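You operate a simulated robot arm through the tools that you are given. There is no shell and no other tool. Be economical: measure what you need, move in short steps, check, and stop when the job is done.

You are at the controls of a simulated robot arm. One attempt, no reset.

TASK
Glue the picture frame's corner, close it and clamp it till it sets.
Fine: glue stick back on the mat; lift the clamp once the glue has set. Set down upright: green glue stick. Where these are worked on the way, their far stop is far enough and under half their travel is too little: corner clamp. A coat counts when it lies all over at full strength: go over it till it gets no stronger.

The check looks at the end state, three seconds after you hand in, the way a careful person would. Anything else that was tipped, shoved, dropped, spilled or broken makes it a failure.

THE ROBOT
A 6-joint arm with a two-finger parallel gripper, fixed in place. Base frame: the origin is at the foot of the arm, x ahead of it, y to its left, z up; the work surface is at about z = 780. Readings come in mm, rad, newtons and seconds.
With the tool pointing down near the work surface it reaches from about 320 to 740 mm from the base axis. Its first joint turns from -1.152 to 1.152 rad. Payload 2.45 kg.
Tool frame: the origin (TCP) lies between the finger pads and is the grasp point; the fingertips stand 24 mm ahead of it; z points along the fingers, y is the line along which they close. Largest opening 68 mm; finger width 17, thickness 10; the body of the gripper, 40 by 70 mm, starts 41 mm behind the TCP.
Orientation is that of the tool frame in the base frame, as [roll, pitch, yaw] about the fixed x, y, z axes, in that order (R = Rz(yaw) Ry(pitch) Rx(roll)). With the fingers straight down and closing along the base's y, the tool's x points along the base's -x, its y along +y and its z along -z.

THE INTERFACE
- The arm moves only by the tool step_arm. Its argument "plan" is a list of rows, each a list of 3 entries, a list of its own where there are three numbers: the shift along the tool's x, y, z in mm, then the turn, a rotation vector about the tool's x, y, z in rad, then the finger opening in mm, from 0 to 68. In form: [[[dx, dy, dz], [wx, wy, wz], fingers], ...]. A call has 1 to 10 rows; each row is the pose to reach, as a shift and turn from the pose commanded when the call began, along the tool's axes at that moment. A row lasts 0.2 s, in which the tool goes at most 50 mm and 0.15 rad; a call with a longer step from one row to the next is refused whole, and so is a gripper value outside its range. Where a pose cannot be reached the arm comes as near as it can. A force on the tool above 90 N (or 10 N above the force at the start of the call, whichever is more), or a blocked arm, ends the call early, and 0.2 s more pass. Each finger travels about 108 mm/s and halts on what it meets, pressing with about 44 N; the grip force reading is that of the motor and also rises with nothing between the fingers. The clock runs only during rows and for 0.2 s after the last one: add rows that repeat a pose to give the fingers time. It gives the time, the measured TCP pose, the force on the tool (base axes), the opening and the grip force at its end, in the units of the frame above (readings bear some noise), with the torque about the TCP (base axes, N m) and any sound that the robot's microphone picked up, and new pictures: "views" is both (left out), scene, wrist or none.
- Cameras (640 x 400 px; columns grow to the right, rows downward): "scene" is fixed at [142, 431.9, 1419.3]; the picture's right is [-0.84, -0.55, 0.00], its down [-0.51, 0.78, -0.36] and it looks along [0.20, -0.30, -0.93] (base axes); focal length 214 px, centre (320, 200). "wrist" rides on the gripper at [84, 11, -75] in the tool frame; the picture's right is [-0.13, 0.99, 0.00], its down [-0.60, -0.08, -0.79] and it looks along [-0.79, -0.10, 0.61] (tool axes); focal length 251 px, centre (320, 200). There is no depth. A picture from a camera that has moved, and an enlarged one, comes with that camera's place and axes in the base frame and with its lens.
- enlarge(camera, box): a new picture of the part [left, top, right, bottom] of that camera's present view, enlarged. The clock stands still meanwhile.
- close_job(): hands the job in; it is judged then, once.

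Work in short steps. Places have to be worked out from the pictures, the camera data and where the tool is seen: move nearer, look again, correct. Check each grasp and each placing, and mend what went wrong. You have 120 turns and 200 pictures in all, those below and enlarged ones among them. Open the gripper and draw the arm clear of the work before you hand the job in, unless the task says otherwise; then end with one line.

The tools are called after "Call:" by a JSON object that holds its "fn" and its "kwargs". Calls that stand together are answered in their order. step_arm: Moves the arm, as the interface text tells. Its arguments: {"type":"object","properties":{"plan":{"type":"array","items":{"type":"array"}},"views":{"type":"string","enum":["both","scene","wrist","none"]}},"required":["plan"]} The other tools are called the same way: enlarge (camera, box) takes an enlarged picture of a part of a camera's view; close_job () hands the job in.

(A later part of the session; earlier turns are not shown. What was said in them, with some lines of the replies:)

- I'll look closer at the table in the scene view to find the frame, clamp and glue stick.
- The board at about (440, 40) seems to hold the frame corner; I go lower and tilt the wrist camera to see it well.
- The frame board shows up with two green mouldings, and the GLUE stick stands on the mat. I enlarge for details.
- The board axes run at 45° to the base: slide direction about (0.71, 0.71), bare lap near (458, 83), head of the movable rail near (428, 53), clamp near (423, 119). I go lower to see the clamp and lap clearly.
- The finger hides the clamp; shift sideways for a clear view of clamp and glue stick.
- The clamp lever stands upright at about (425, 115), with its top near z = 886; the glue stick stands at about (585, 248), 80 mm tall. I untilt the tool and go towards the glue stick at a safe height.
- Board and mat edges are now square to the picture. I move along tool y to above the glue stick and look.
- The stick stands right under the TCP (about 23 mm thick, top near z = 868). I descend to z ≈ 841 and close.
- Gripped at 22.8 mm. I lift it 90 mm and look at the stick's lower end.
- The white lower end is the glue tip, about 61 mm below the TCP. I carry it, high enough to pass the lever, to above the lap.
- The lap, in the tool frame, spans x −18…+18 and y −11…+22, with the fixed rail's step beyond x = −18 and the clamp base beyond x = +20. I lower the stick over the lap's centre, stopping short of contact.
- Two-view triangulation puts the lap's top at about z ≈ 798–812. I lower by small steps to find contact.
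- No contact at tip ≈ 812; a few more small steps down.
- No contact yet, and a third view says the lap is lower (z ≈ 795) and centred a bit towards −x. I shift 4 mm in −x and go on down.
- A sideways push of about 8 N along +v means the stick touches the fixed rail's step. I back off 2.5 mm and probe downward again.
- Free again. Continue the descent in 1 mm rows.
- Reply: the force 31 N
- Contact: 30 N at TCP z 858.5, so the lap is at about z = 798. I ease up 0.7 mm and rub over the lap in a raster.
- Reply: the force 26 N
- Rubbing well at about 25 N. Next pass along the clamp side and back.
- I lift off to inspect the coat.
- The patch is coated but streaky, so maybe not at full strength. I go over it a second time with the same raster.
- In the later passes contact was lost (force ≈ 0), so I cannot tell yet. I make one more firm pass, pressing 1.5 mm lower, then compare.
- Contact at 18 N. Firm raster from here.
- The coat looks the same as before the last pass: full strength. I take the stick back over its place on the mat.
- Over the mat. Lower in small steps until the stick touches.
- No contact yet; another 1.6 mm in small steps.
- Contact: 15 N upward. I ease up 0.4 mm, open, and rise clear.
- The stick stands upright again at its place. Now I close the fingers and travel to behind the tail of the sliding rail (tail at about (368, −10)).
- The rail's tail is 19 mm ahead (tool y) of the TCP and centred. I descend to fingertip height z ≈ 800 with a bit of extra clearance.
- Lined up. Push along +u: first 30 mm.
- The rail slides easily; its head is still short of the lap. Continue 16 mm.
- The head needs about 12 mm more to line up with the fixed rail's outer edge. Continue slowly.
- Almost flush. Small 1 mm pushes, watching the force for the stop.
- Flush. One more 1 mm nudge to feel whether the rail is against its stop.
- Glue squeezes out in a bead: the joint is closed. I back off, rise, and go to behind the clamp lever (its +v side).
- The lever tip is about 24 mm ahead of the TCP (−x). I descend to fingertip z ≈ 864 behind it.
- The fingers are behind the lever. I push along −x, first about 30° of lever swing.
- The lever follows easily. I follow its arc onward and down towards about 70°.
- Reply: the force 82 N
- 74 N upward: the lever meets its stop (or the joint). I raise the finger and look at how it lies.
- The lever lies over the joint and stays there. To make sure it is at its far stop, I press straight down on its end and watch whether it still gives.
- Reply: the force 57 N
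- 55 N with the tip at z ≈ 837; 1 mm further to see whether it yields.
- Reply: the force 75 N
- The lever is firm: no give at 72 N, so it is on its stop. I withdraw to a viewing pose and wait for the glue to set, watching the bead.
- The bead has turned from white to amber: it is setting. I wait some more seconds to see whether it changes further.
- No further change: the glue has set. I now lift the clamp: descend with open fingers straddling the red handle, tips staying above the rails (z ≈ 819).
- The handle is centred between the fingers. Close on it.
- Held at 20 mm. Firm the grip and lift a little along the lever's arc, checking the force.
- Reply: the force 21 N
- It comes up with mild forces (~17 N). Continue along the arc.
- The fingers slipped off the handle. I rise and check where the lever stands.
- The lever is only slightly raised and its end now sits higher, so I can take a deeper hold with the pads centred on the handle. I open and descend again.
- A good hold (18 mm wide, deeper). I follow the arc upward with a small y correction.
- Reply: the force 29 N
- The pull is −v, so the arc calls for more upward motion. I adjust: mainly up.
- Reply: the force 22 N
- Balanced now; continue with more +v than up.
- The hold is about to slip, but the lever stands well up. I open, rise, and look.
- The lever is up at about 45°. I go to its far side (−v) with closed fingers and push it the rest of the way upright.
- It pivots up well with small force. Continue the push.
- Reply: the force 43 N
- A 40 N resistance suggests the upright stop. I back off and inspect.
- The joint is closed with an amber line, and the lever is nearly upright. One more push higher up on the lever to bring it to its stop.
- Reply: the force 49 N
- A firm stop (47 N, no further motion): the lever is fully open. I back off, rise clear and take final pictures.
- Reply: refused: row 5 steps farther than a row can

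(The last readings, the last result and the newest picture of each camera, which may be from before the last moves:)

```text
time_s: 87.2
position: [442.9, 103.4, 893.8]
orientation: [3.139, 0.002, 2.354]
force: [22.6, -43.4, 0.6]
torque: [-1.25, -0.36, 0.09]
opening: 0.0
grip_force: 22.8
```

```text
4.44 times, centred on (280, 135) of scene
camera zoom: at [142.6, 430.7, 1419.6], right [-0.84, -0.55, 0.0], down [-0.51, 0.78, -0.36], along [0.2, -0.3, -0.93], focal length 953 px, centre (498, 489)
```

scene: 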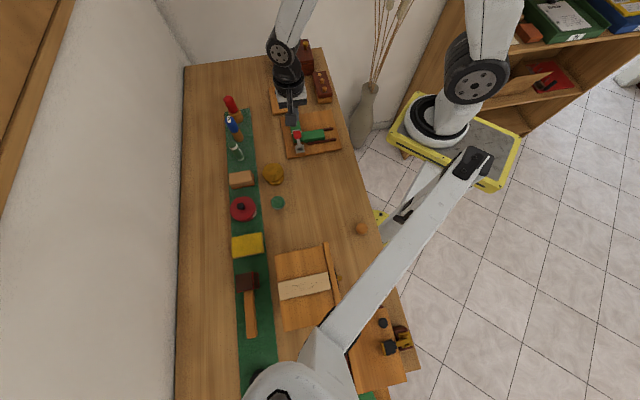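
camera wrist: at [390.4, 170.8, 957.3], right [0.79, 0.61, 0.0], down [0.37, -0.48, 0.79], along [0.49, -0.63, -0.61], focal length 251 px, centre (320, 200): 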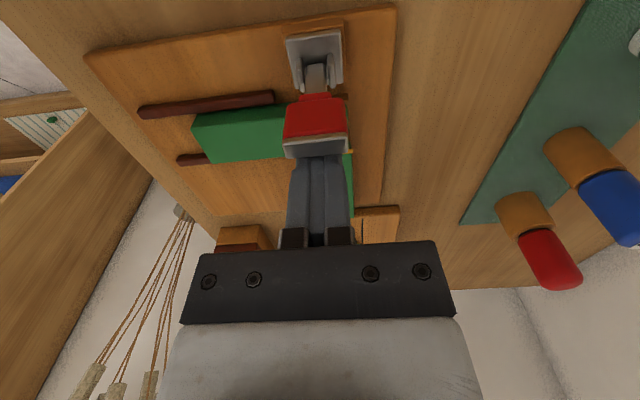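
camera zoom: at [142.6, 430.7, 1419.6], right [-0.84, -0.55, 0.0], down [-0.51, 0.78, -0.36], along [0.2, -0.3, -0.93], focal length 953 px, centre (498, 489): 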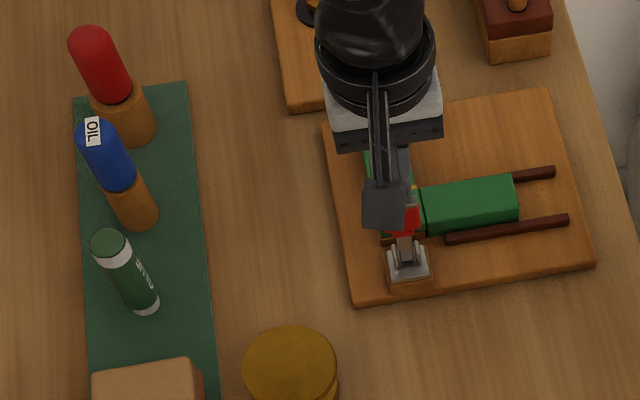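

One row was too long, so nothing moved; I retreat with shorter rows.

Call:
{"fn": "step_arm", "kwargs": {"plan": [[[-15, 0, 0], [0, 0, 0], 0], [[-25, 0, -30], [0, 0, 0], 0], [[-25, 0, -70], [0, 0, 0], 30], [[-25, 0, -110], [0, 0, 0], 60], [[5, 0, -140], [0, 0, 0], 60], [[35, 0, -170], [0, 0, 0], 60], [[55, 0, -190], [0, 0, 0], 60]]}}

Call:
{"fn": "enlarge", "kwargs": {"camera": "wrist", "box": [240, 40, 400, 160]}}

Call:
{"fn": "enlarge", "kwargs": {"camera": "scene", "box": [210, 90, 350, 180]}}

```text
time_s: 88.8
position: [399.9, 146.3, 1084.0]
orientation: [3.141, -0.001, 2.357]
force: [1.0, -0.7, -0.3]
torque: [0.01, -0.01, 0.01]
opening: 60.2
grip_force: 0.2
camera wrist: at [348.3, 213.6, 1159.8], right [0.79, 0.61, 0.0], down [0.37, -0.48, 0.79], along [0.48, -0.63, -0.61], focal length 251 px, centre (320, 200)
```

scene: 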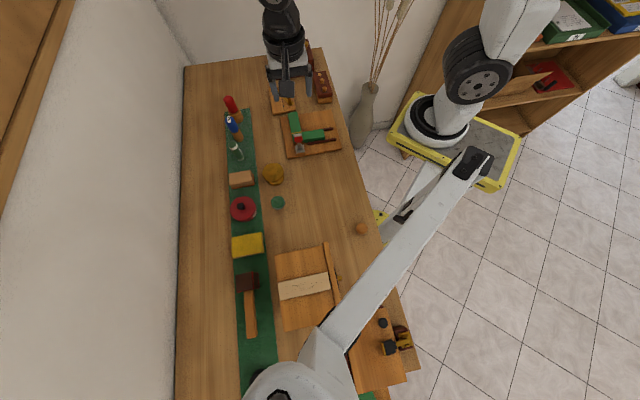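
wrist: 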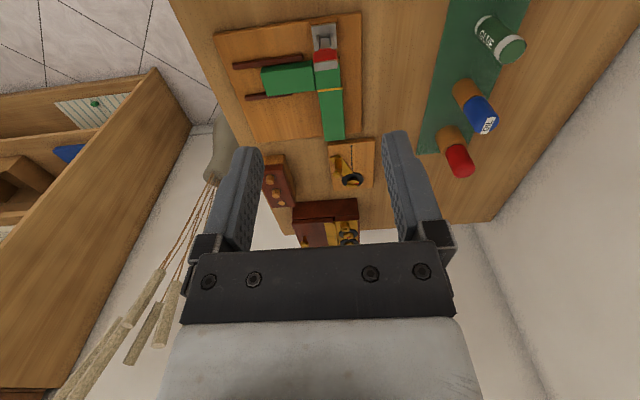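

```text
3.33 times, centred on (320, 100) of wrist
camera zoom: at [348.3, 213.6, 1159.8], right [0.79, 0.61, 0.0], down [0.37, -0.48, 0.79], along [0.48, -0.63, -0.61], focal length 838 px, centre (320, 533)
```

zoom: 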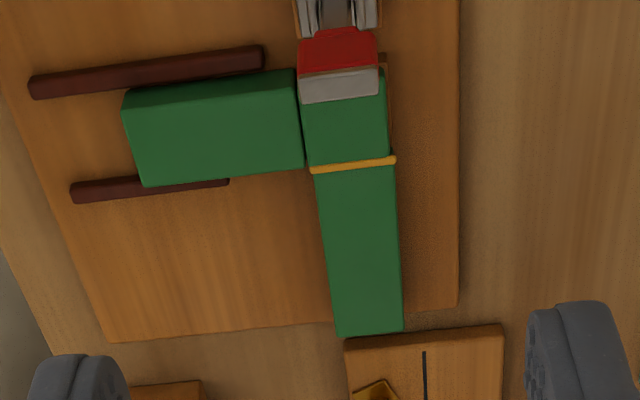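

```text
4.44 times, centred on (280, 135) of scene
camera zoom: at [142.0, 431.9, 1419.3], right [-0.84, -0.55, 0.0], down [-0.51, 0.78, -0.36], along [0.2, -0.3, -0.93], focal length 953 px, centre (498, 489)
```

zoom: 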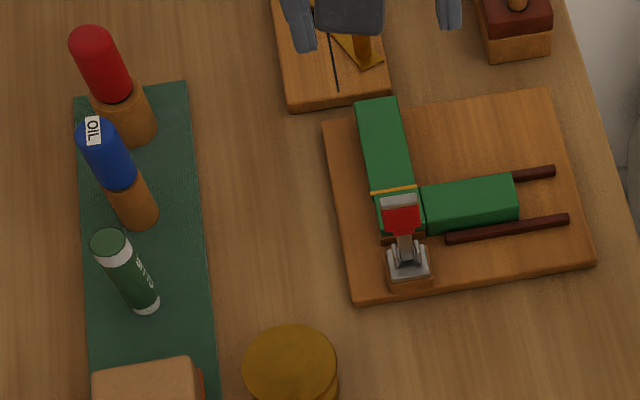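

The joint is closed, with an amber line showing the glue has set. The clamp is open, the glue stick stands upright on the mat, the board has not moved and the arm is clear, so I hand in.

Call:
{"fn": "close_job", "kwargs": {}}

```text
The job is handed in.
```

The frame's corner is glued and closed. It was clamped until the glue set, and then I lifted the clamp. The glue stick is back upright on the mat and the arm is clear; the job is handed in.
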